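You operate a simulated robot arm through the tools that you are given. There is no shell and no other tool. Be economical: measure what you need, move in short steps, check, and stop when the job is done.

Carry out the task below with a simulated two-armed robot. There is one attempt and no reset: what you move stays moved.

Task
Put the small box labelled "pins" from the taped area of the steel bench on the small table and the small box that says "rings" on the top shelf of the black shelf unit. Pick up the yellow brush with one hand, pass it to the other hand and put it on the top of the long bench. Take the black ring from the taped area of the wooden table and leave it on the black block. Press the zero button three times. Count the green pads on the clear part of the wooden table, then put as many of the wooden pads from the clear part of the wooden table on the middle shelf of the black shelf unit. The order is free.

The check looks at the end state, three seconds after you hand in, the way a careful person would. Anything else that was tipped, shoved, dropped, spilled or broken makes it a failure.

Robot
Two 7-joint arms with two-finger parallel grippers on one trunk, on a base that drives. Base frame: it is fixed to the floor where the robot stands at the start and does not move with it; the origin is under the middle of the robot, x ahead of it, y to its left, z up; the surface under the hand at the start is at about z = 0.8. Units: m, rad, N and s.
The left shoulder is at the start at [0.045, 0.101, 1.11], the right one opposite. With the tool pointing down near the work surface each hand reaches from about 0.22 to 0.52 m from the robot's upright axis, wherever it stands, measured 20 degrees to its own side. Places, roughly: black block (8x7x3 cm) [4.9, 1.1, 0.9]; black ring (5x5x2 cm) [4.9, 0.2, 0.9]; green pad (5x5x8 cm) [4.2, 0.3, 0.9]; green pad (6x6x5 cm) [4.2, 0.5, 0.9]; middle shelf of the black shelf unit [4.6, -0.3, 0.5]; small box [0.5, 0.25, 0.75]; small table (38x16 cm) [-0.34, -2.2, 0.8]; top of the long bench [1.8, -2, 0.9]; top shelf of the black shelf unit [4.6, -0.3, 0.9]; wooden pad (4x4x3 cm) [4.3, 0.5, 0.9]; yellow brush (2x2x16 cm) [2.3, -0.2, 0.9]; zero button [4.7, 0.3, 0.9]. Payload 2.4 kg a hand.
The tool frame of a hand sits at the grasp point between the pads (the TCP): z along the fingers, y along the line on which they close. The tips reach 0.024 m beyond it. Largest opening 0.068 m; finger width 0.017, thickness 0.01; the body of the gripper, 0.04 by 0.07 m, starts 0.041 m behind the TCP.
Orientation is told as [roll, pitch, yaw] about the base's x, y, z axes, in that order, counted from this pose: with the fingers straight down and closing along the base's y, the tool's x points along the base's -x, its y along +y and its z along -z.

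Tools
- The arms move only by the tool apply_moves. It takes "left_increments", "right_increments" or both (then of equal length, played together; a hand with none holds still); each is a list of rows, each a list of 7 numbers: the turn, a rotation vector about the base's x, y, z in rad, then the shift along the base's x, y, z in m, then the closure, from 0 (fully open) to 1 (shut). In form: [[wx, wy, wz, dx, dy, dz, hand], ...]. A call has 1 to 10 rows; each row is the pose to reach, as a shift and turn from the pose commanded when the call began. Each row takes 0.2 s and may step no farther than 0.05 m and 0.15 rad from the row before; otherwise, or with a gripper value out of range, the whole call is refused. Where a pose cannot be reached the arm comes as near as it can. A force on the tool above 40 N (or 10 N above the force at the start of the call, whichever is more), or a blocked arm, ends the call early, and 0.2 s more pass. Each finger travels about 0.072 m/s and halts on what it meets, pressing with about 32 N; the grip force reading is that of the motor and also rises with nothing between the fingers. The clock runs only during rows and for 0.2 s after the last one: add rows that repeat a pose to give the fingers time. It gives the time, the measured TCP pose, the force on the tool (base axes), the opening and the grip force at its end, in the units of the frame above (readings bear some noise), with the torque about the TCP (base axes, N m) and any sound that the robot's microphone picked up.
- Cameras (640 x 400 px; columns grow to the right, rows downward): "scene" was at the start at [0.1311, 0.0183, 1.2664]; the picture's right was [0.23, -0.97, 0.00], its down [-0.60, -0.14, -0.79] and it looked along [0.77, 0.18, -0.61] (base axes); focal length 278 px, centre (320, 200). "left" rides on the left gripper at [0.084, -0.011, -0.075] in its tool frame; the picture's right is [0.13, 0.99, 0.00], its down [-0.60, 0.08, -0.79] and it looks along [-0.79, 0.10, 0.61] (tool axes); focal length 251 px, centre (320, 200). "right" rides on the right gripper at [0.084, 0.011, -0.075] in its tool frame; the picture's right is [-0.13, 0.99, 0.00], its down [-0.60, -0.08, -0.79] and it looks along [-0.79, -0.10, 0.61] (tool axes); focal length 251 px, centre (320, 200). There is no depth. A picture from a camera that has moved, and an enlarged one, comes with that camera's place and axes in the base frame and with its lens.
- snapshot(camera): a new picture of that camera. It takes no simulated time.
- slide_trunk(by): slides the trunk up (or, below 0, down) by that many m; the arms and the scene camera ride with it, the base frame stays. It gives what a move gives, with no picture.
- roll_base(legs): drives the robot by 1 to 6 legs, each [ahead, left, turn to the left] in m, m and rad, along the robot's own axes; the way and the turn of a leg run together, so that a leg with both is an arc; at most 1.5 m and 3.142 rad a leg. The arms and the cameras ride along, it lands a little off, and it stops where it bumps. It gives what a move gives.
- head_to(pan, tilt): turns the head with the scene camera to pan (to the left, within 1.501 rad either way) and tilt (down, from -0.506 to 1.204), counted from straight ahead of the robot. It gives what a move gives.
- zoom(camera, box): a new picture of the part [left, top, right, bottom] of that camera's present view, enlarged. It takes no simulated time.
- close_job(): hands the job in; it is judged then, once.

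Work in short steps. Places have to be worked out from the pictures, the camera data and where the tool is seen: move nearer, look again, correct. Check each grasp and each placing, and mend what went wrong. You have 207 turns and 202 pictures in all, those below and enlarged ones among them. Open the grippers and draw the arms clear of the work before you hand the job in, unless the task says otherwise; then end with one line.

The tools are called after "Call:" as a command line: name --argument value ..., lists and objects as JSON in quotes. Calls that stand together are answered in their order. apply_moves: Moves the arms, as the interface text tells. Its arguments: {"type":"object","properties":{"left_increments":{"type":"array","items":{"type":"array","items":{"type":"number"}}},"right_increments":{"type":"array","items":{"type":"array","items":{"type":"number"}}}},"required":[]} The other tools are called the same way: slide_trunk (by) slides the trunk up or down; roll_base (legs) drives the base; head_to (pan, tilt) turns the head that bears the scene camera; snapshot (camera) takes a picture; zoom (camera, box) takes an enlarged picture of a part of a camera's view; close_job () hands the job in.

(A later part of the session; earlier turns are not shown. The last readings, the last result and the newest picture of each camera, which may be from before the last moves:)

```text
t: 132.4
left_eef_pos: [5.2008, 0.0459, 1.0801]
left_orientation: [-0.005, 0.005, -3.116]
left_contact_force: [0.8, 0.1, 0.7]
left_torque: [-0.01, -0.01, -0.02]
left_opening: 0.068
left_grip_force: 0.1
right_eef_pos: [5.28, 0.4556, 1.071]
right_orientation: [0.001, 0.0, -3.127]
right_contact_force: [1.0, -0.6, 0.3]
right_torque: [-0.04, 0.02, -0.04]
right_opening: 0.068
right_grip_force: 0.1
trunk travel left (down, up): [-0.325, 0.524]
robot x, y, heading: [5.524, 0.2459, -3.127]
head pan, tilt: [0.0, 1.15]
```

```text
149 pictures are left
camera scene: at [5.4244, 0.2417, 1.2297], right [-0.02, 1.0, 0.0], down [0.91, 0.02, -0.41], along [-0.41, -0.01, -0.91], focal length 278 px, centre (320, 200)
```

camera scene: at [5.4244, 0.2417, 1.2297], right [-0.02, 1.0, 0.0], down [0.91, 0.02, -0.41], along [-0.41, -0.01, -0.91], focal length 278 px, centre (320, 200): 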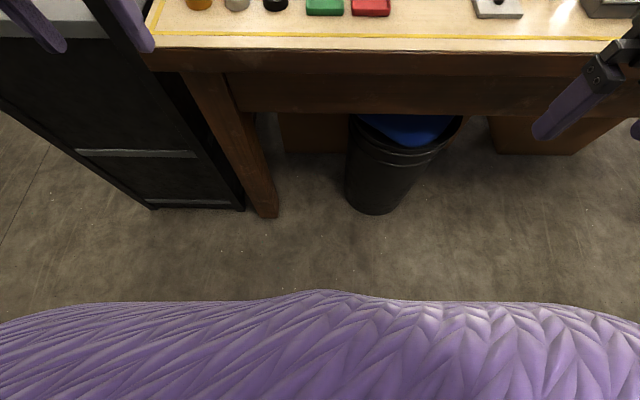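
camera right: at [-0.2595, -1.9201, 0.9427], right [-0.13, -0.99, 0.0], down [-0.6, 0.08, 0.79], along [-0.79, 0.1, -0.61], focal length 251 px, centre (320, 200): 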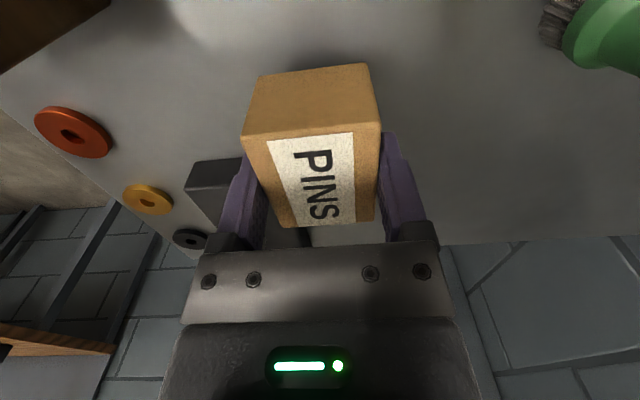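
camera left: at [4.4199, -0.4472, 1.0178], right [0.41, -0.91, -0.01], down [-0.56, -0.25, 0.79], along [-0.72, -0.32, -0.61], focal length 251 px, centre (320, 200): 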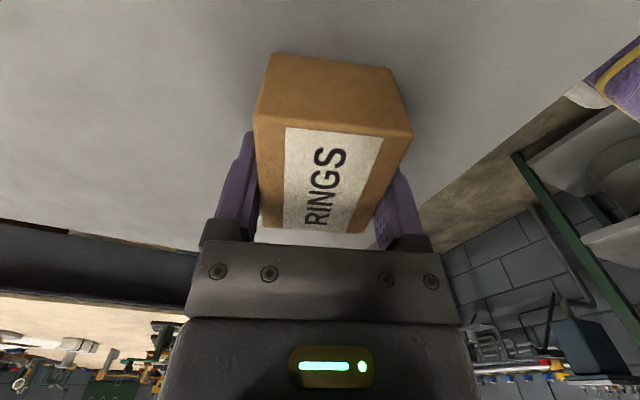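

The leg and the bin both start near x≈4.93; my base front is ≤0.235 m, so the axis can go to x≈5.2. I'll drive there with y≈0.12.

Call:
roll_base --legs '[[0.28, 0.12, 0]]'

Call:
head_to --pan 0.0 --tilt 0.75

Call:
snapshot --camera "scene"

Call:
snapshot --camera "right"

```text
t: 134.4
left_eef_pos: [4.925, -0.0783, 1.0793]
left_orientation: [-0.006, 0.006, -3.12]
left_contact_force: [0.1, -0.9, -0.5]
left_torque: [-0.01, -0.01, -0.01]
left_opening: 0.0679
left_grip_force: 0.1
right_eef_pos: [5.0046, 0.3324, 1.0703]
right_orientation: [0.0, -0.003, -3.129]
right_contact_force: [0.4, -0.1, 0.2]
right_torque: [0.0, -0.01, 0.0]
right_opening: 0.068
right_grip_force: 0.2
trunk travel left (down, up): [-0.325, 0.524]
robot x, y, heading: [5.2492, 0.1205, -3.124]
head pan, tilt: [0.0, 1.15]
```

```text
t: 135.3
left_eef_pos: [4.9245, -0.0785, 1.0795]
left_orientation: [-0.005, 0.005, -3.12]
left_contact_force: [0.3, 0.3, -0.1]
left_torque: [0.01, -0.01, -0.01]
left_opening: 0.0679
left_grip_force: 0.0
right_eef_pos: [5.0035, 0.3311, 1.0699]
right_orientation: [0.003, 0.001, -3.128]
right_contact_force: [0.0, -0.3, 0.6]
right_torque: [0.03, -0.01, -0.01]
right_opening: 0.0677
right_grip_force: 0.0
trunk travel left (down, up): [-0.325, 0.524]
robot x, y, heading: [5.2527, 0.119, -3.124]
head pan, tilt: [0.0, 0.75]
```

```text
148 pictures are left
camera scene: at [5.1258, 0.1168, 1.2585], right [-0.02, 1.0, 0.0], down [0.68, 0.01, -0.73], along [-0.73, -0.01, -0.68], focal length 278 px, centre (320, 200)
```

scene: 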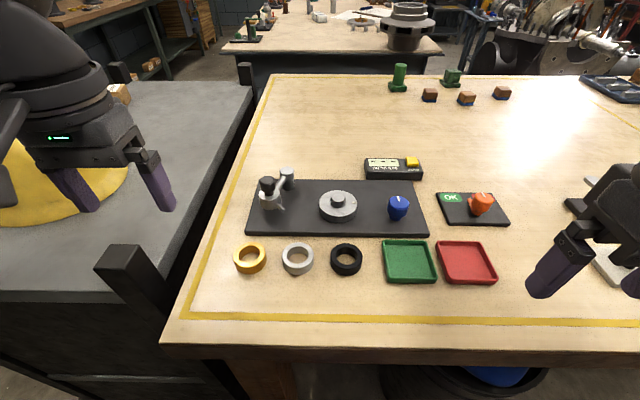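

```text
147 pictures are left
camera right: at [5.0893, 0.3214, 1.1462], right [-0.12, -0.99, 0.0], down [-0.61, 0.07, 0.79], along [-0.79, 0.09, -0.61], focal length 251 px, centre (320, 200)
```

right: 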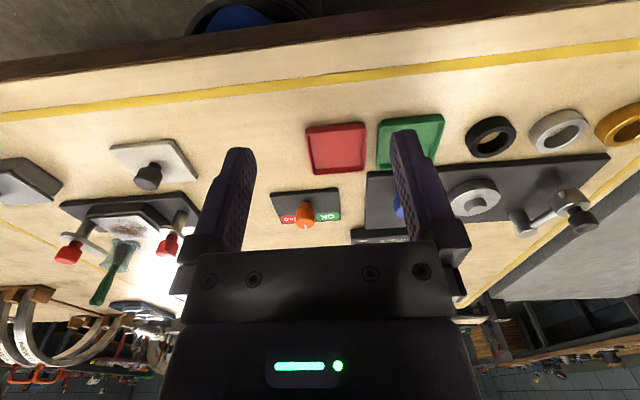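

Triangulated: ring at (4.883, 0.152), table surface z≈0.90, button at about (4.66, 0.298, 0.935). I'll edge 0.04 m closer, then bring the right hand, closed and tilted forward, toward the button.

Call:
roll_base --legs '[[0.04, 0, 0]]'

Call:
apply_moves --right_increments '[[0, 0.1, 0, -0.04, -0.01, 0, 1], [0, 0.2, 0, -0.08, -0.02, 0, 1], [0, 0.3, 0, -0.12, -0.03, 0, 1], [0, 0.4, 0, -0.16, -0.034, 0, 1], [0, 0.5, 0, -0.2, -0.034, -0.01, 1], [0, 0.5, 0, -0.24, -0.034, -0.02, 1], [0, 0.5, 0, -0.27, -0.034, -0.03, 1]]'

Call:
snapshot --camera "scene"

Call:
snapshot --camera "right"

```text
t: 136.2
left_eef_pos: [4.884, -0.0789, 1.0799]
left_orientation: [-0.005, 0.007, -3.118]
left_contact_force: [-0.2, -0.3, -0.4]
left_torque: [-0.01, 0.01, -0.01]
left_opening: 0.0681
left_grip_force: 0.0
right_eef_pos: [4.9642, 0.3302, 1.0712]
right_orientation: [0.001, -0.001, -3.129]
right_contact_force: [-1.2, 0.1, -0.5]
right_torque: [-0.03, 0.01, 0.02]
right_opening: 0.0678
right_grip_force: 0.1
trunk travel left (down, up): [-0.325, 0.524]
robot x, y, heading: [5.2102, 0.1184, -3.125]
head pan, tilt: [0.0, 0.75]
```

```text
t: 137.8
left_eef_pos: [4.8845, -0.0797, 1.0808]
left_orientation: [-0.005, 0.007, -3.12]
left_contact_force: [-0.5, -0.6, 0.7]
left_torque: [0.0, -0.01, -0.02]
left_opening: 0.0681
left_grip_force: 0.1
right_eef_pos: [4.6946, 0.2957, 1.0415]
right_orientation: [-0.006, -0.501, -3.125]
right_contact_force: [-0.6, -0.1, 0.1]
right_torque: [0.04, 0.0, 0.01]
right_opening: 0.0001
right_grip_force: 24.2
trunk travel left (down, up): [-0.325, 0.524]
robot x, y, heading: [5.2118, 0.1188, -3.125]
head pan, tilt: [0.0, 0.75]
```

```text
146 pictures are left
camera scene: at [5.0852, 0.1159, 1.2585], right [-0.02, 1.0, 0.0], down [0.68, 0.01, -0.73], along [-0.73, -0.01, -0.68], focal length 278 px, centre (320, 200)
```

scene: 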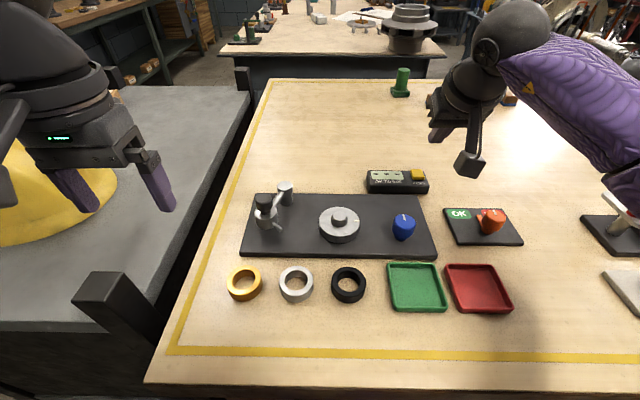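

```text
145 pictures are left
camera right: at [4.8044, 0.2867, 1.0667], right [-0.1, -0.99, 0.06], down [-0.15, 0.07, 0.99], along [-0.98, 0.09, -0.16], focal length 251 px, centre (320, 200)
```

right: 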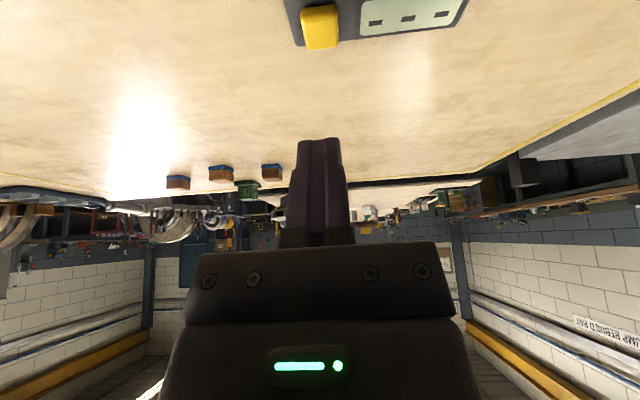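

The tilted reach works. The button is at about (4.673, 0.292, 0.943). I'll move directly above it and check.

Call:
apply_moves --right_increments '[[0, 0, 0, -0.0176, -0.003, -0.02, 1], [0, 0, 0, -0.0176, -0.003, -0.04, 1], [0, 0, 0, -0.0176, -0.003, -0.055, 1]]'

Call:
snapshot --camera "right"

Call:
zoom --camera "scene" --box '[340, 120, 500, 220]'

```text
t: 138.6
left_eef_pos: [4.8837, -0.0808, 1.0793]
left_orientation: [-0.004, 0.006, -3.119]
left_contact_force: [0.1, 0.1, 0.0]
left_torque: [0.02, -0.01, 0.0]
left_opening: 0.068
left_grip_force: 0.1
right_eef_pos: [4.6759, 0.2929, 0.9852]
right_orientation: [-0.002, -0.501, -3.127]
right_contact_force: [-0.6, 0.3, 0.0]
right_torque: [0.0, 0.0, 0.01]
right_opening: 0.0001
right_grip_force: 23.2
trunk travel left (down, up): [-0.325, 0.524]
robot x, y, heading: [5.2104, 0.1192, -3.123]
head pan, tilt: [0.0, 0.75]
```

```text
144 pictures are left
camera right: at [4.7875, 0.2838, 1.0112], right [-0.1, -0.99, 0.06], down [-0.15, 0.07, 0.99], along [-0.98, 0.09, -0.16], focal length 251 px, centre (320, 200)
```

right: 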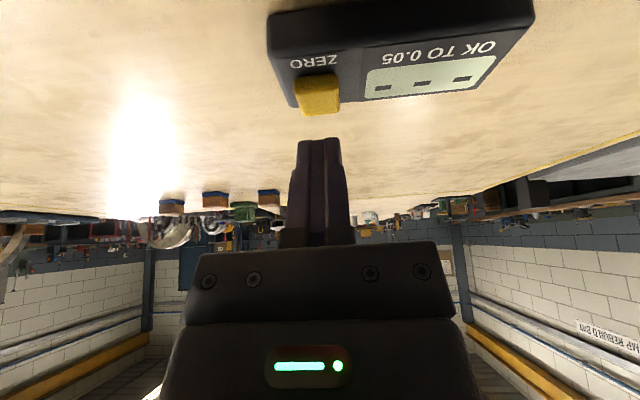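

```text
4.00 times, centred on (420, 170) of scene
camera zoom: at [5.0854, 0.1161, 1.2585], right [-0.02, 1.0, 0.0], down [0.68, 0.01, -0.73], along [-0.73, -0.01, -0.68], focal length 1111 px, centre (-80, 320)
```

zoom: 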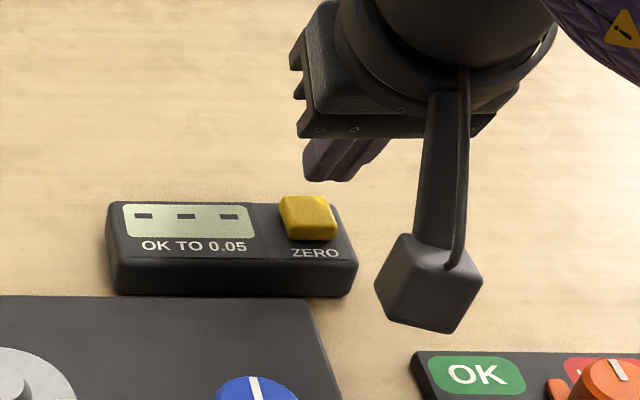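

The fingertip is aligned over the yellow ZERO key. I'll press in small steps, watching force and sound.

Call:
apply_moves --right_increments '[[0, 0, 0, 0, 0, -0.01, 1], [0, 0, 0, 0, 0, -0.015, 1], [0, 0, 0, 0, 0, -0.018, 1]]'

Call:
snapshot --camera "right"

```text
t: 139.4
left_eef_pos: [4.8842, -0.0779, 1.0802]
left_orientation: [-0.005, 0.007, -3.118]
left_contact_force: [-0.2, -1.0, 0.4]
left_torque: [0.0, -0.03, -0.01]
left_opening: 0.0682
left_grip_force: 0.1
right_eef_pos: [4.6759, 0.2925, 0.9674]
right_orientation: [-0.004, -0.499, -3.127]
right_contact_force: [-0.3, -0.3, -0.2]
right_torque: [0.02, 0.02, 0.04]
right_opening: 0.0001
right_grip_force: 23.3
trunk travel left (down, up): [-0.325, 0.524]
robot x, y, heading: [5.2062, 0.1212, -3.124]
head pan, tilt: [0.0, 0.75]
```

```text
142 pictures are left
camera right: at [4.7873, 0.2838, 0.9934], right [-0.1, -0.99, 0.06], down [-0.15, 0.07, 0.99], along [-0.98, 0.09, -0.16], focal length 251 px, centre (320, 200)
```

right: 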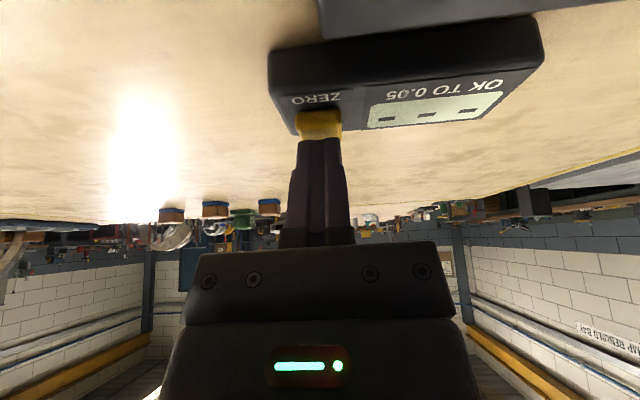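

Almost touching. I'll press 2 mm at a time.

Call:
apply_moves --right_increments '[[0, 0, 0, 0, 0, -0.002, 1], [0, 0, 0, 0, 0, -0.004, 1]]'

Call:
apply_moves --right_increments '[[0, 0, 0, 0, 0, -0.002, 1], [0, 0, 0, 0, 0, -0.004, 1]]'

```text
t: 140.0
left_eef_pos: [4.8846, -0.079, 1.0798]
left_orientation: [-0.006, 0.005, -3.119]
left_contact_force: [0.7, 0.3, -0.5]
left_torque: [-0.02, 0.02, -0.02]
left_opening: 0.0678
left_grip_force: 0.0
right_eef_pos: [4.6764, 0.2921, 0.9637]
right_orientation: [-0.005, -0.503, -3.126]
right_contact_force: [-0.3, -0.3, 0.9]
right_torque: [0.01, -0.04, 0.01]
right_opening: 0.0
right_grip_force: 23.6
trunk travel left (down, up): [-0.325, 0.524]
robot x, y, heading: [5.2095, 0.1184, -3.122]
head pan, tilt: [0.0, 0.75]
heard: click
```

```text
t: 140.6
left_eef_pos: [4.8846, -0.079, 1.0813]
left_orientation: [-0.005, 0.006, -3.119]
left_contact_force: [0.6, -0.3, 1.1]
left_torque: [0.01, 0.0, -0.01]
left_opening: 0.0679
left_grip_force: 0.0
right_eef_pos: [4.6773, 0.2929, 0.9605]
right_orientation: [-0.003, -0.502, -3.128]
right_contact_force: [-0.3, 0.8, 8.6]
right_torque: [-0.04, 0.07, 0.04]
right_opening: 0.0
right_grip_force: 23.8
trunk travel left (down, up): [-0.325, 0.524]
robot x, y, heading: [5.2097, 0.1224, -3.12]
head pan, tilt: [0.0, 0.75]
```

One click: that's press 1. I'll release fully and see whether the release makes a sound.

Call:
apply_moves --right_increments '[[0, 0, 0, 0, 0, 0.007, 1], [0, 0, 0, 0, 0, 0.015, 1], [0, 0, 0, 0, 0, 0.015, 1]]'

Call:
apply_moves --right_increments '[[0, 0, 0, 0, 0, -0.007, 1], [0, 0, 0, 0, 0, -0.014, 1], [0, 0, 0, 0, 0, -0.014, 1]]'

Call:
apply_moves --right_increments '[[0, 0, 0, 0, 0, 0.007, 1], [0, 0, 0, 0, 0, 0.014, 1], [0, 0, 0, 0, 0, 0.014, 1]]'

```text
t: 141.4
left_eef_pos: [4.8843, -0.0791, 1.0813]
left_orientation: [-0.006, 0.003, -3.12]
left_contact_force: [0.7, 0.0, -0.3]
left_torque: [-0.04, 0.01, -0.01]
left_opening: 0.0682
left_grip_force: 0.1
right_eef_pos: [4.676, 0.2928, 0.975]
right_orientation: [-0.004, -0.498, -3.126]
right_contact_force: [1.0, -0.8, 0.3]
right_torque: [0.01, 0.01, -0.03]
right_opening: 0.0003
right_grip_force: 23.5
trunk travel left (down, up): [-0.325, 0.524]
robot x, y, heading: [5.2096, 0.1213, -3.122]
head pan, tilt: [0.0, 0.75]
```

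```text
t: 142.2
left_eef_pos: [4.8845, -0.0804, 1.0811]
left_orientation: [-0.007, 0.007, -3.118]
left_contact_force: [-1.3, 0.1, 0.1]
left_torque: [0.01, 0.02, -0.01]
left_opening: 0.0678
left_grip_force: 0.0
right_eef_pos: [4.6758, 0.293, 0.9606]
right_orientation: [-0.005, -0.501, -3.127]
right_contact_force: [-1.2, 0.7, 5.9]
right_torque: [0.03, 0.04, 0.04]
right_opening: 0.0002
right_grip_force: 23.3
trunk travel left (down, up): [-0.325, 0.524]
robot x, y, heading: [5.2049, 0.1182, -3.121]
head pan, tilt: [0.0, 0.75]
heard: click
```

```text
t: 143.0
left_eef_pos: [4.8845, -0.0785, 1.0803]
left_orientation: [-0.005, 0.004, -3.118]
left_contact_force: [-0.3, 0.1, 0.6]
left_torque: [-0.02, 0.0, 0.03]
left_opening: 0.0681
left_grip_force: 0.0
right_eef_pos: [4.6757, 0.2923, 0.9752]
right_orientation: [-0.004, -0.498, -3.127]
right_contact_force: [0.3, -0.1, -0.4]
right_torque: [-0.01, 0.01, -0.01]
right_opening: 0.0
right_grip_force: 23.1
trunk travel left (down, up): [-0.325, 0.524]
robot x, y, heading: [5.2091, 0.1177, -3.123]
head pan, tilt: [0.0, 0.75]
```

Second press clicked, with no sound on release. Now the third and last press, then I'll lift away.

Call:
apply_moves --right_increments '[[0, 0, 0, 0, 0, -0.007, 1], [0, 0, 0, 0, 0, -0.014, 1], [0, 0, 0, 0, 0, -0.014, 1]]'

Call:
apply_moves --right_increments '[[0, 0, 0, 0, 0, 0.02, 1], [0, 0, 0, 0, 0, 0.06, 1], [0, 0, 0, 0.02, 0, 0.1, 0.8], [0, -0.1, 0, 0.05, -0.01, 0.1, 0.5], [0, -0.2, 0, 0.09, -0.03, 0.1, 0.2], [0, -0.3, 0, 0.13, -0.06, 0.1, 0], [0, -0.4, 0, 0.17, -0.09, 0.08, 0], [0, -0.5, 0, 0.19, -0.12, 0.06, 0], [0, -0.5, 0, 0.205, -0.14, 0.06, 0]]'

Call:
snapshot --camera "scene"

Call:
snapshot --camera "right"

```text
t: 143.8
left_eef_pos: [4.8844, -0.079, 1.0812]
left_orientation: [-0.007, 0.005, -3.12]
left_contact_force: [0.3, 0.8, 0.3]
left_torque: [0.0, 0.01, 0.03]
left_opening: 0.0681
left_grip_force: 0.1
right_eef_pos: [4.6747, 0.2933, 0.9613]
right_orientation: [-0.004, -0.501, -3.127]
right_contact_force: [-1.0, 0.0, 4.1]
right_torque: [0.02, 0.03, 0.03]
right_opening: 0.0001
right_grip_force: 23.3
trunk travel left (down, up): [-0.325, 0.524]
robot x, y, heading: [5.2103, 0.1233, -3.123]
head pan, tilt: [0.0, 0.75]
heard: click
```

```text
refused: row 7 steps farther than a row can; nothing moved
```

```text
141 pictures are left
camera scene: at [5.0855, 0.116, 1.2586], right [-0.02, 1.0, 0.0], down [0.68, 0.01, -0.73], along [-0.73, -0.01, -0.68], focal length 278 px, centre (320, 200)
```

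scene: 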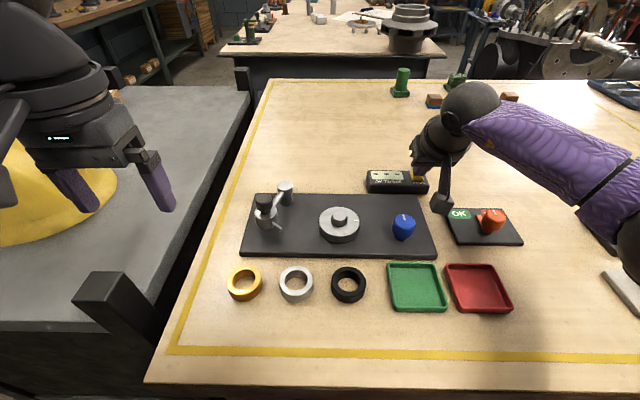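

```text
140 pictures are left
camera right: at [4.7867, 0.2839, 0.9871], right [-0.1, -0.99, 0.06], down [-0.15, 0.07, 0.99], along [-0.98, 0.09, -0.16], focal length 251 px, centre (320, 200)
```

right: 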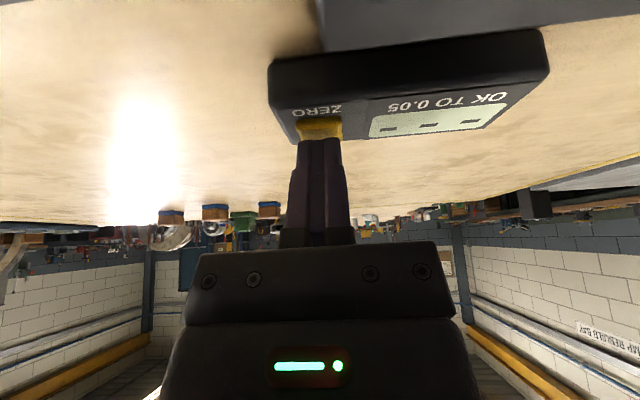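

Third click heard; the button job is done. Lifting away and moving over the black ring in smaller rows.

Call:
apply_moves --right_increments '[[0, 0, 0, 0, 0, 0.02, 1], [0, 0, 0, 0, 0, 0.06, 1], [0, 0, 0, 0.02, 0, 0.1, 0.8], [0, -0.1, 0, 0.05, -0.01, 0.11, 0.5], [0, -0.2, 0, 0.08, -0.03, 0.11, 0.2], [0, -0.3, 0, 0.11, -0.06, 0.11, 0], [0, -0.4, 0, 0.14, -0.09, 0.11, 0], [0, -0.5, 0, 0.17, -0.12, 0.1, 0], [0, -0.5, 0, 0.205, -0.14, 0.08, 0]]'

Call:
snapshot --camera "scene"

Call:
snapshot --camera "right"

```text
t: 145.8
left_eef_pos: [4.8844, -0.0784, 1.0819]
left_orientation: [-0.007, 0.005, -3.118]
left_contact_force: [-0.3, -0.4, 0.0]
left_torque: [-0.02, 0.02, -0.04]
left_opening: 0.0678
left_grip_force: 0.1
right_eef_pos: [4.8811, 0.1527, 1.0411]
right_orientation: [0.0, -0.001, -3.128]
right_contact_force: [-0.3, 0.4, 0.8]
right_torque: [0.03, -0.02, -0.03]
right_opening: 0.0682
right_grip_force: 0.1
trunk travel left (down, up): [-0.325, 0.524]
robot x, y, heading: [5.2108, 0.1196, -3.123]
head pan, tilt: [0.0, 0.75]
```

```text
139 pictures are left
camera scene: at [5.0855, 0.1158, 1.2585], right [-0.02, 1.0, 0.0], down [0.68, 0.01, -0.73], along [-0.73, -0.01, -0.68], focal length 278 px, centre (320, 200)
```

scene: 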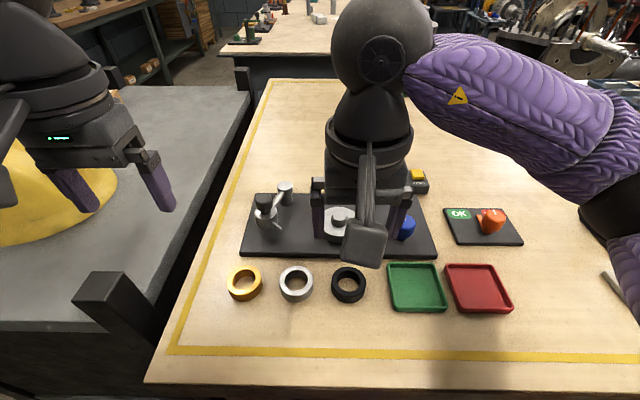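

```text
138 pictures are left
camera right: at [4.967, 0.1432, 1.1163], right [-0.12, -0.99, 0.0], down [-0.61, 0.07, 0.79], along [-0.79, 0.09, -0.61], focal length 251 px, centre (320, 200)
```

right: 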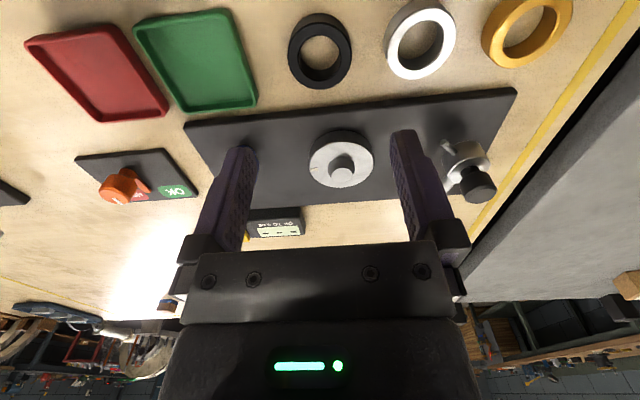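

Both views agree: ring centre (4.885, 0.152). I'll descend with fingers slightly pre-closed (to clear the neighbours) to TCP z≈0.927 and grip.

Call:
apply_moves --right_increments '[[0, 0, 0, 0.004, 0, -0.04, 0.1], [0, 0, 0, 0.004, 0, -0.08, 0.1], [0, 0, 0, 0.004, 0, -0.1, 0.1], [0, 0, 0, 0.004, 0, -0.114, 0.1], [0, 0, 0, 0.004, 0, -0.114, 0.5], [0, 0, 0, 0.004, 0, -0.114, 1], [0, 0, 0, 0.004, 0, -0.114, 1]]'

Call:
apply_moves --right_increments '[[0, 0, 0, 0, 0, 0.03, 1], [0, 0, 0, 0, 0, 0.07, 1], [0, 0, 0, 0, 0, 0.11, 1], [0, 0, 0, 0, 0, 0.14, 1]]'

Call:
snapshot --camera "right"

Call:
snapshot --camera "scene"

```text
t: 146.8
left_eef_pos: [4.8878, -0.0771, 1.081]
left_orientation: [-0.002, 0.002, -3.118]
left_contact_force: [0.8, -0.1, 1.0]
left_torque: [-0.02, 0.0, -0.03]
left_opening: 0.0683
left_grip_force: 0.3
right_eef_pos: [4.8862, 0.1552, 0.9346]
right_orientation: [0.003, -0.012, -3.13]
right_contact_force: [5.2, 16.5, 18.5]
right_torque: [0.96, -0.26, -0.05]
right_opening: 0.0474
right_grip_force: 7.9
trunk travel left (down, up): [-0.325, 0.524]
robot x, y, heading: [5.2099, 0.1213, -3.12]
head pan, tilt: [0.0, 0.75]
stopped in row 5 (right hand): the force on the tool passed its limit at 63 N (the readings are from after the stop); the commanded pose is now the measured one
```

```text
t: 147.8
left_eef_pos: [4.8849, -0.0789, 1.0796]
left_orientation: [-0.006, 0.005, -3.118]
left_contact_force: [-0.9, 0.3, 0.3]
left_torque: [0.01, 0.0, -0.03]
left_opening: 0.0677
left_grip_force: 0.1
right_eef_pos: [4.8847, 0.1517, 1.0728]
right_orientation: [0.004, -0.007, -3.129]
right_contact_force: [0.2, 0.1, -0.3]
right_torque: [0.0, 0.0, 0.01]
right_opening: 0.0445
right_grip_force: 31.9
trunk travel left (down, up): [-0.325, 0.524]
robot x, y, heading: [5.2105, 0.1203, -3.125]
head pan, tilt: [0.0, 0.75]
```

```text
137 pictures are left
camera right: at [4.9699, 0.1427, 1.1473], right [-0.12, -0.99, 0.01], down [-0.6, 0.07, 0.8], along [-0.79, 0.09, -0.6], focal length 251 px, centre (320, 200)
```

right: 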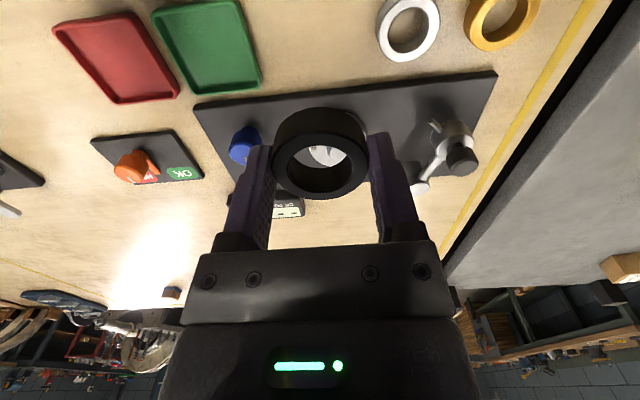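

```text
136 pictures are left
camera scene: at [5.0854, 0.116, 1.2585], right [-0.02, 1.0, 0.0], down [0.68, 0.01, -0.73], along [-0.73, -0.01, -0.68], focal length 278 px, centre (320, 200)
```

scene: 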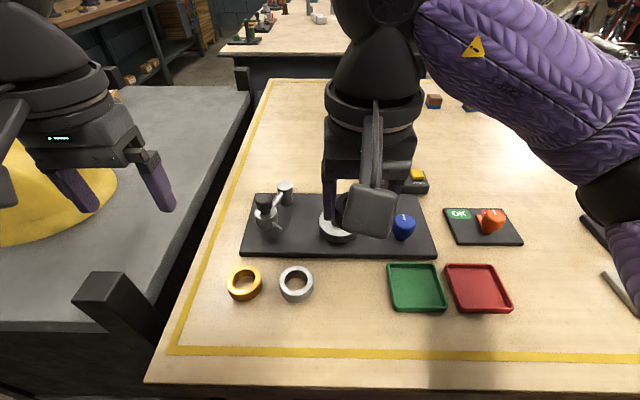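

The ring is held (opening 0.0445) and its neighbours are undisturbed. I'll back off, slide north along the table and look for the black block.

Call:
roll_base --legs '[[-0.27, 0, 0], [0, -0.83, 0]]'

Call:
head_to --pan -0.15 --tilt 0.65

Call:
snapshot --camera "scene"

```text
t: 153.8
left_eef_pos: [5.1366, 0.7641, 1.0805]
left_orientation: [-0.004, 0.004, -3.114]
left_contact_force: [-0.6, -0.6, -0.2]
left_torque: [0.02, -0.01, -0.01]
left_opening: 0.0678
left_grip_force: 0.1
right_eef_pos: [5.1352, 0.9958, 1.0724]
right_orientation: [0.006, -0.009, -3.125]
right_contact_force: [0.2, 0.1, -0.9]
right_torque: [-0.02, 0.01, -0.01]
right_opening: 0.0448
right_grip_force: 31.8
trunk travel left (down, up): [-0.325, 0.524]
robot x, y, heading: [5.4569, 0.9626, -3.12]
head pan, tilt: [0.0, 0.75]
```

```text
t: 154.4
left_eef_pos: [5.1373, 0.7642, 1.0808]
left_orientation: [-0.005, 0.005, -3.115]
left_contact_force: [-0.1, 0.3, 0.3]
left_torque: [0.02, 0.0, -0.01]
left_opening: 0.0677
left_grip_force: 0.1
right_eef_pos: [5.1351, 0.9956, 1.073]
right_orientation: [0.006, -0.008, -3.124]
right_contact_force: [0.8, 0.0, 0.0]
right_torque: [0.02, 0.01, 0.0]
right_opening: 0.0447
right_grip_force: 31.7
trunk travel left (down, up): [-0.325, 0.524]
robot x, y, heading: [5.4653, 0.9632, -3.117]
head pan, tilt: [-0.15, 0.649]
```

```text
135 pictures are left
camera scene: at [5.3333, 0.973, 1.2671], right [0.13, 0.99, 0.0], down [0.6, -0.08, -0.8], along [-0.79, 0.1, -0.61], focal length 278 px, centre (320, 200)
```

scene: 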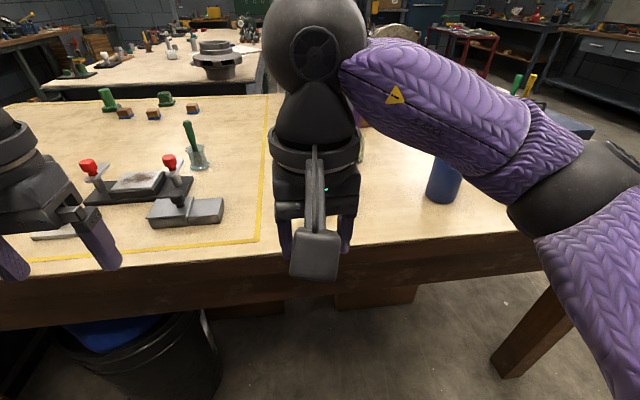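

My arm hides the block; use the right wrist camera.

Call:
snapshot --camera "right"

Call:
snapshot --camera "left"

```text
134 pictures are left
camera right: at [5.2208, 0.9862, 1.1469], right [-0.11, -0.99, 0.01], down [-0.6, 0.07, 0.8], along [-0.79, 0.09, -0.6], focal length 251 px, centre (320, 200)
```

right: 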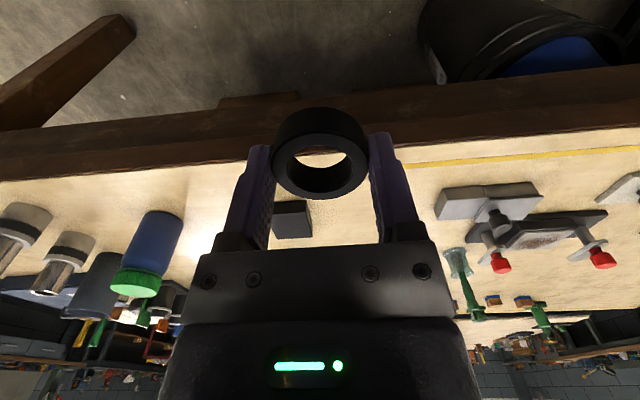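

```text
133 pictures are left
camera left: at [5.2196, 0.7761, 1.156], right [0.16, -0.99, 0.0], down [-0.61, -0.1, 0.79], along [-0.78, -0.12, -0.61], focal length 251 px, centre (320, 200)
```

left: 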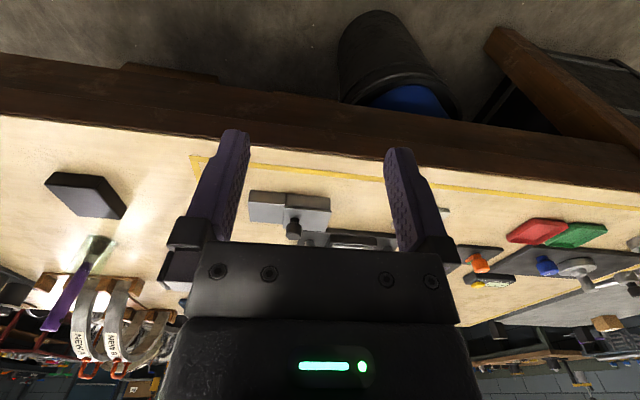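

The block's top centre is about (4.892, 1.066, 0.94). I'll drive 0.2 m closer and check the view.

Call:
roll_base --legs '[[0.2, 0, 0]]'

Call:
snapshot --camera "scene"

Call:
snapshot --camera "right"

Call:
snapshot --camera "left"

```text
t: 156.1
left_eef_pos: [4.9346, 0.7593, 1.08]
left_orientation: [-0.005, 0.006, -3.113]
left_contact_force: [-1.5, -0.1, -0.3]
left_torque: [-0.02, 0.02, -0.02]
left_opening: 0.0683
left_grip_force: 0.1
right_eef_pos: [4.9327, 0.9894, 1.071]
right_orientation: [0.004, -0.006, -3.121]
right_contact_force: [0.1, 0.6, 0.0]
right_torque: [0.0, -0.03, 0.01]
right_opening: 0.0448
right_grip_force: 31.9
trunk travel left (down, up): [-0.325, 0.524]
robot x, y, heading: [5.2595, 0.9607, -3.121]
head pan, tilt: [-0.15, 0.649]
```

```text
132 pictures are left
camera scene: at [5.1314, 0.9683, 1.267], right [0.13, 0.99, 0.0], down [0.6, -0.08, -0.8], along [-0.79, 0.1, -0.61], focal length 278 px, centre (320, 200)
```

scene: 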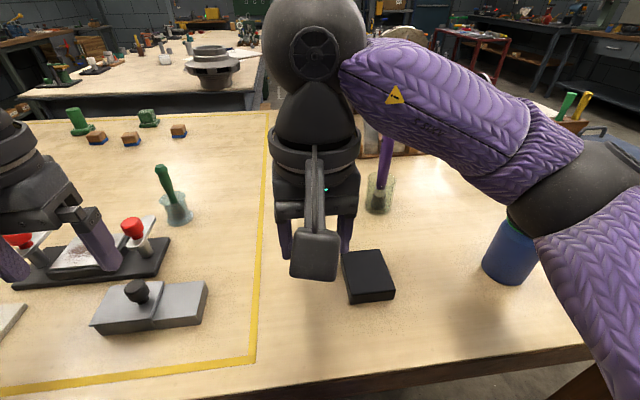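

```text
131 pictures are left
camera right: at [5.0189, 0.9813, 1.1468], right [-0.11, -0.99, 0.01], down [-0.6, 0.07, 0.8], along [-0.79, 0.08, -0.6], focal length 251 px, centre (320, 200)
```

right: 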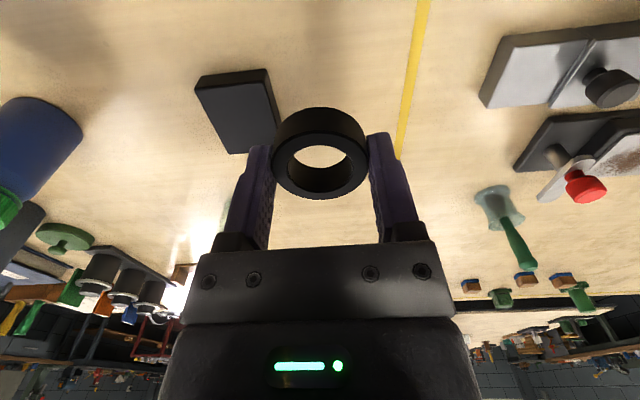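

```text
130 pictures are left
camera left: at [5.018, 0.7712, 1.1558], right [0.16, -0.99, 0.0], down [-0.61, -0.1, 0.79], along [-0.78, -0.12, -0.61], focal length 251 px, centre (320, 200)
```

left: 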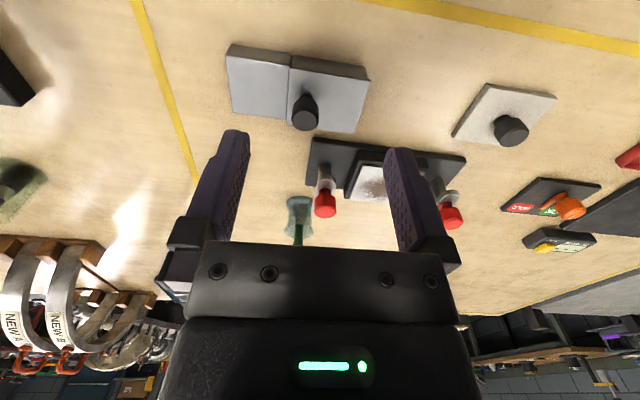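

Block top centre refined to (4.887, 1.065). I'll bring the ring above it and down to just over the surface.

Call:
apply_moves --right_increments '[[0, 0, 0, -0.02, 0.03, 0, 1], [0, 0, 0, -0.04, 0.06, 0, 1], [0, 0, 0, -0.049, 0.076, -0.03, 1], [0, 0, 0, -0.049, 0.076, -0.06, 1], [0, 0, 0, -0.049, 0.076, -0.085, 1]]'

Call:
snapshot --camera "right"

Call:
zoom --camera "scene" --box '[280, 180, 440, 320]'

```text
t: 157.2
left_eef_pos: [4.9356, 0.7587, 1.0804]
left_orientation: [-0.005, 0.007, -3.113]
left_contact_force: [0.0, -0.1, -0.1]
left_torque: [-0.01, -0.03, -0.01]
left_opening: 0.0681
left_grip_force: 0.1
right_eef_pos: [4.8849, 1.0656, 0.9858]
right_orientation: [0.005, -0.008, -3.123]
right_contact_force: [-0.2, 0.7, -1.1]
right_torque: [0.0, 0.01, -0.01]
right_opening: 0.0447
right_grip_force: 32.1
trunk travel left (down, up): [-0.325, 0.524]
robot x, y, heading: [5.2589, 0.9594, -3.121]
head pan, tilt: [-0.15, 0.649]
```

```text
129 pictures are left
camera right: at [4.9701, 1.0574, 1.0612], right [-0.11, -0.99, 0.01], down [-0.6, 0.07, 0.8], along [-0.79, 0.08, -0.6], focal length 251 px, centre (320, 200)
```

right: 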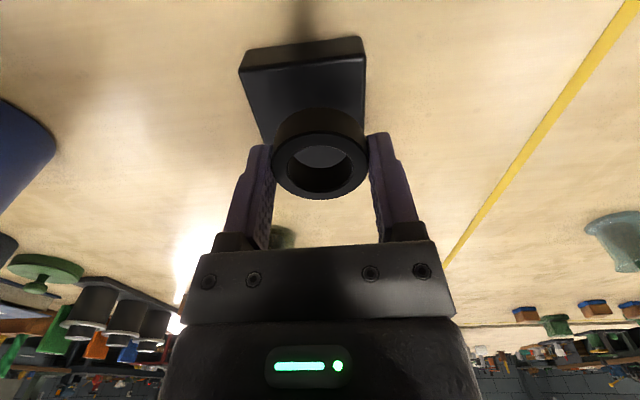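

```text
2.86 times, centred on (360, 250) of scene
camera zoom: at [5.1319, 0.9683, 1.2671], right [0.13, 0.99, 0.0], down [0.6, -0.08, -0.8], along [-0.79, 0.1, -0.6], focal length 794 px, centre (206, 57)
```

zoom: 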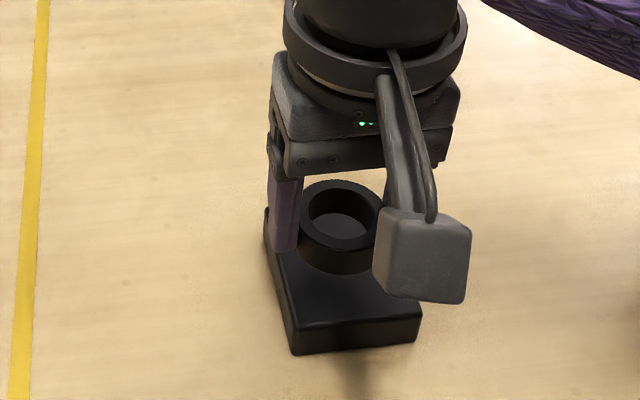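

Well centred. I'll lower to contact in small steps.

Call:
apply_moves --right_increments '[[0, 0, 0, -0.004, 0.002, -0.008, 1], [0, 0, 0, -0.004, 0.002, -0.014, 1]]'

Call:
apply_moves --right_increments '[[0, 0, 0, 0, 0, -0.003, 1], [0, 0, 0, 0, 0, -0.006, 1]]'

```text
t: 157.8
left_eef_pos: [4.9361, 0.7596, 1.0798]
left_orientation: [-0.003, 0.005, -3.111]
left_contact_force: [0.4, 0.0, -0.4]
left_torque: [-0.03, 0.01, -0.01]
left_opening: 0.068
left_grip_force: 0.1
right_eef_pos: [4.8801, 1.0676, 0.9733]
right_orientation: [0.006, -0.007, -3.122]
right_contact_force: [0.7, 0.1, -0.2]
right_torque: [-0.01, -0.01, 0.07]
right_opening: 0.0446
right_grip_force: 32.1
trunk travel left (down, up): [-0.325, 0.524]
robot x, y, heading: [5.2557, 0.9607, -3.118]
head pan, tilt: [-0.15, 0.649]
```

```text
t: 158.4
left_eef_pos: [4.9364, 0.7587, 1.0808]
left_orientation: [-0.004, 0.003, -3.113]
left_contact_force: [-0.7, 0.5, 0.2]
left_torque: [0.0, 0.0, 0.0]
left_opening: 0.068
left_grip_force: 0.0
right_eef_pos: [4.8809, 1.0679, 0.9669]
right_orientation: [0.005, -0.009, -3.124]
right_contact_force: [0.2, 0.1, -0.8]
right_torque: [-0.01, -0.04, -0.02]
right_opening: 0.0446
right_grip_force: 31.6
trunk travel left (down, up): [-0.325, 0.524]
robot x, y, heading: [5.2589, 0.9607, -3.116]
head pan, tilt: [-0.15, 0.649]
```

Call:
apply_moves --right_increments '[[0, 0, 0, 0, 0, -0.003, 1], [0, 0, 0, 0, 0, -0.005, 1]]'

Call:
apply_moves --right_increments '[[0, 0, 0, 0, 0, -0.002, 1], [0, 0, 0, 0, 0, -0.004, 1]]'

Call:
zoom --camera "scene" --box '[280, 180, 440, 320]'

```text
t: 159.1
left_eef_pos: [4.9349, 0.7585, 1.0802]
left_orientation: [-0.006, 0.006, -3.112]
left_contact_force: [0.9, -0.5, 0.2]
left_torque: [0.02, 0.01, 0.0]
left_opening: 0.068
left_grip_force: 0.0
right_eef_pos: [4.8806, 1.0677, 0.9621]
right_orientation: [0.003, -0.007, -3.121]
right_contact_force: [-0.3, -0.8, -0.8]
right_torque: [0.0, -0.03, 0.0]
right_opening: 0.0446
right_grip_force: 32.1
trunk travel left (down, up): [-0.325, 0.524]
robot x, y, heading: [5.2583, 0.9591, -3.124]
head pan, tilt: [-0.15, 0.649]
```

```text
t: 159.7
left_eef_pos: [4.9353, 0.7589, 1.0812]
left_orientation: [-0.004, 0.006, -3.11]
left_contact_force: [0.0, 0.2, -0.5]
left_torque: [0.05, 0.0, -0.01]
left_opening: 0.068
left_grip_force: 0.1
right_eef_pos: [4.8802, 1.0684, 0.9592]
right_orientation: [0.006, -0.011, -3.123]
right_contact_force: [-4.1, 1.9, 20.6]
right_torque: [0.28, -0.1, 0.07]
right_opening: 0.0448
right_grip_force: 31.6
trunk travel left (down, up): [-0.325, 0.524]
robot x, y, heading: [5.2594, 0.9589, -3.117]
head pan, tilt: [-0.15, 0.649]
```

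```text
2.86 times, centred on (360, 250) of scene
camera zoom: at [5.1326, 0.9682, 1.2675], right [0.13, 0.99, 0.0], down [0.6, -0.08, -0.8], along [-0.79, 0.1, -0.6], focal length 794 px, centre (206, 57)
```

zoom: 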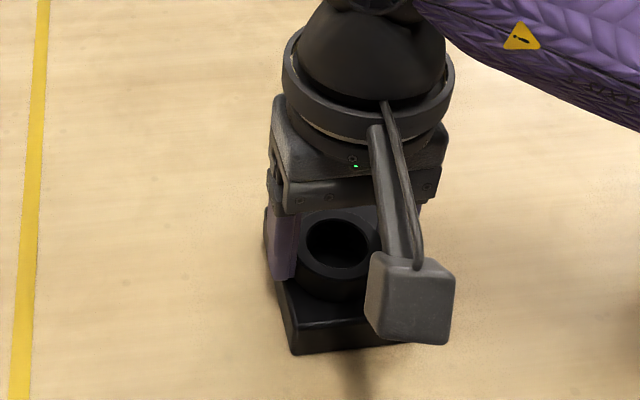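

Contact. I'll open gently and rise.

Call:
apply_moves --right_increments '[[0, 0, 0, 0, 0, 0.0015, 0.3], [0, 0, 0, 0, 0, 0.0015, 0.15], [0, 0, 0, 0, 0, 0.0015, 0.05], [0, 0, 0, 0, 0, 0.02, 0], [0, 0, 0, 0, 0, 0.06, 0], [0, 0, 0, 0, 0, 0.1, 0], [0, 0, 0, 0.04, 0, 0.12, 0], [0, 0, 0, 0.07, 0.02, 0.12, 0], [0, 0, 0, 0.07, 0.05, 0.12, 0]]'

Call:
snapshot --camera "scene"

Call:
snapshot --camera "right"

```text
t: 161.7
left_eef_pos: [4.9346, 0.759, 1.0801]
left_orientation: [-0.003, 0.006, -3.11]
left_contact_force: [0.1, -0.6, -0.8]
left_torque: [-0.02, 0.03, 0.0]
left_opening: 0.0682
left_grip_force: 0.0
right_eef_pos: [4.9513, 1.1177, 1.0782]
right_orientation: [0.006, -0.008, -3.122]
right_contact_force: [-0.2, 0.5, -1.0]
right_torque: [0.01, -0.01, 0.0]
right_opening: 0.0681
right_grip_force: 0.0
trunk travel left (down, up): [-0.325, 0.524]
robot x, y, heading: [5.2582, 0.9657, -3.118]
head pan, tilt: [-0.15, 0.649]
```

```text
126 pictures are left
camera scene: at [5.132, 0.9686, 1.2671], right [0.13, 0.99, 0.0], down [0.6, -0.08, -0.8], along [-0.79, 0.1, -0.6], focal length 278 px, centre (320, 200)
```

scene: 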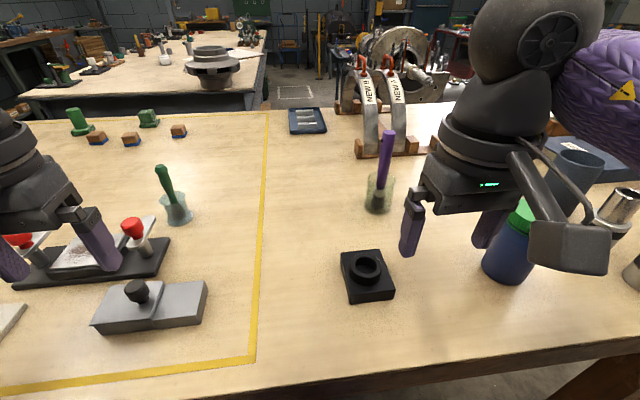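

```text
125 pictures are left
camera right: at [5.0371, 1.1099, 1.1531], right [-0.11, -0.99, 0.01], down [-0.6, 0.07, 0.8], along [-0.79, 0.08, -0.6], focal length 251 px, centre (320, 200)
```

right: 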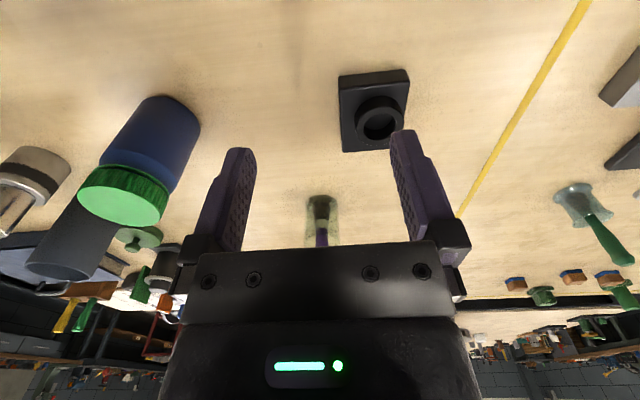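

The ring sits flat on the block. Next are the wooden pads: I'll drive around to the west side of the table, first south and west past the shelf unit.

Call:
roll_base --legs '[[-0.3, 0, 0], [0, 1.05, 0], [0, 1.07, 0], [1.2, 0, -0.02], [0.75, 0, 0]]'

Call:
head_to --pan -0.9 --tilt 0.6

Call:
snapshot --camera "scene"

```text
t: 183.1
left_eef_pos: [3.3555, -1.3599, 1.0797]
left_orientation: [-0.002, 0.006, -3.133]
left_contact_force: [0.2, 0.4, 0.2]
left_torque: [-0.01, -0.03, 0.0]
left_opening: 0.0679
left_grip_force: 0.0
right_eef_pos: [3.3791, -1.0032, 1.0777]
right_orientation: [0.007, -0.008, 3.139]
right_contact_force: [-0.1, -0.5, -0.2]
right_torque: [0.03, 0.04, 0.04]
right_opening: 0.0679
right_grip_force: 0.0
trunk travel left (down, up): [-0.325, 0.524]
robot x, y, heading: [3.6857, -1.1702, -3.137]
head pan, tilt: [-0.15, 0.649]
```

```text
t: 184.2
left_eef_pos: [3.3564, -1.3599, 1.0802]
left_orientation: [-0.004, 0.004, -3.131]
left_contact_force: [0.2, -1.0, 0.3]
left_torque: [-0.01, -0.01, 0.0]
left_opening: 0.0677
left_grip_force: 0.1
right_eef_pos: [3.379, -1.0025, 1.0779]
right_orientation: [0.006, -0.01, 3.139]
right_contact_force: [-0.1, 0.3, -0.9]
right_torque: [0.02, -0.03, 0.0]
right_opening: 0.068
right_grip_force: 0.2
trunk travel left (down, up): [-0.325, 0.524]
robot x, y, heading: [3.6844, -1.1647, -3.142]
head pan, tilt: [-0.901, 0.6]
```

```text
124 pictures are left
camera scene: at [3.5878, -1.0993, 1.2714], right [0.78, 0.62, 0.0], down [0.35, -0.44, -0.82], along [-0.51, 0.64, -0.57], focal length 278 px, centre (320, 200)
```

scene: 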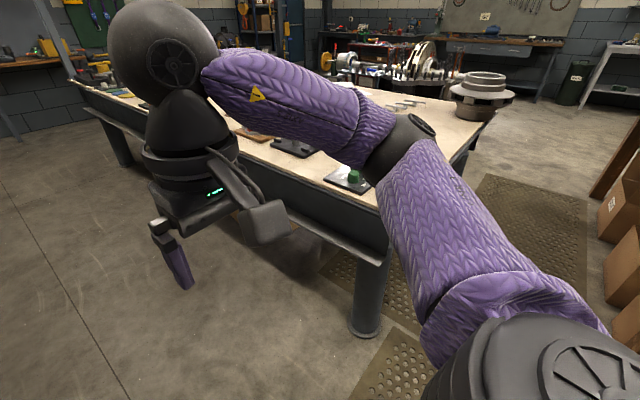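

The bench's east end is at x≈3.37, leaving ~0.75 m before the table. I'll turn to face east and slide north between them with the axis near x≈3.75.

Call:
roll_base --legs '[[0, 0, 3.14], [0.07, 0.8, 0], [0, 0.72, 0]]'

Call:
head_to --pan 0.0 --tilt 0.75

Call:
snapshot --camera "scene"

```text
t: 199.4
left_eef_pos: [4.0988, 0.5516, 1.0823]
left_orientation: [-0.005, 0.003, -0.004]
left_contact_force: [0.1, 0.0, 1.0]
left_torque: [0.03, 0.0, -0.01]
left_opening: 0.0682
left_grip_force: 0.1
right_eef_pos: [4.0723, 0.1927, 1.0792]
right_orientation: [0.005, -0.007, -0.013]
right_contact_force: [0.4, 0.9, 0.8]
right_torque: [-0.03, -0.01, -0.02]
right_opening: 0.0678
right_grip_force: 0.0
trunk travel left (down, up): [-0.325, 0.524]
robot x, y, heading: [3.7692, 0.3621, -0.009]
head pan, tilt: [-0.901, 0.6]
```

```text
t: 200.6
left_eef_pos: [4.0997, 0.5509, 1.079]
left_orientation: [-0.006, 0.007, -0.003]
left_contact_force: [0.6, 0.6, 0.0]
left_torque: [-0.02, 0.01, 0.01]
left_opening: 0.068
left_grip_force: 0.0
right_eef_pos: [4.0716, 0.1936, 1.0768]
right_orientation: [0.006, -0.007, -0.014]
right_contact_force: [0.7, 0.3, 0.5]
right_torque: [-0.01, 0.01, 0.01]
right_opening: 0.0683
right_grip_force: 0.1
trunk travel left (down, up): [-0.325, 0.524]
robot x, y, heading: [3.767, 0.3563, -0.013]
head pan, tilt: [0.0, 0.75]
```

```text
123 pictures are left
camera scene: at [3.899, 0.3587, 1.2635], right [-0.01, -1.0, 0.0], down [-0.68, 0.01, -0.73], along [0.73, -0.01, -0.68], focal length 278 px, centre (320, 200)
```

scene: 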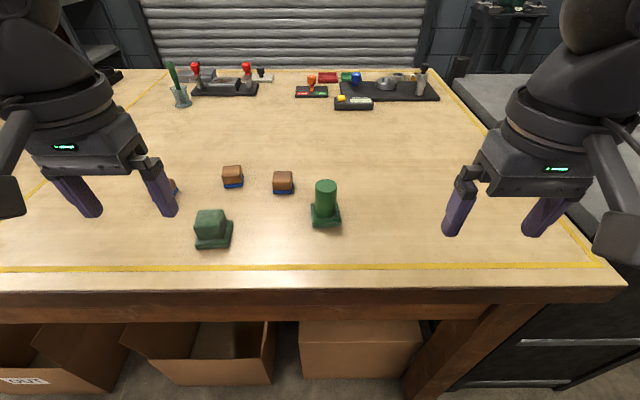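

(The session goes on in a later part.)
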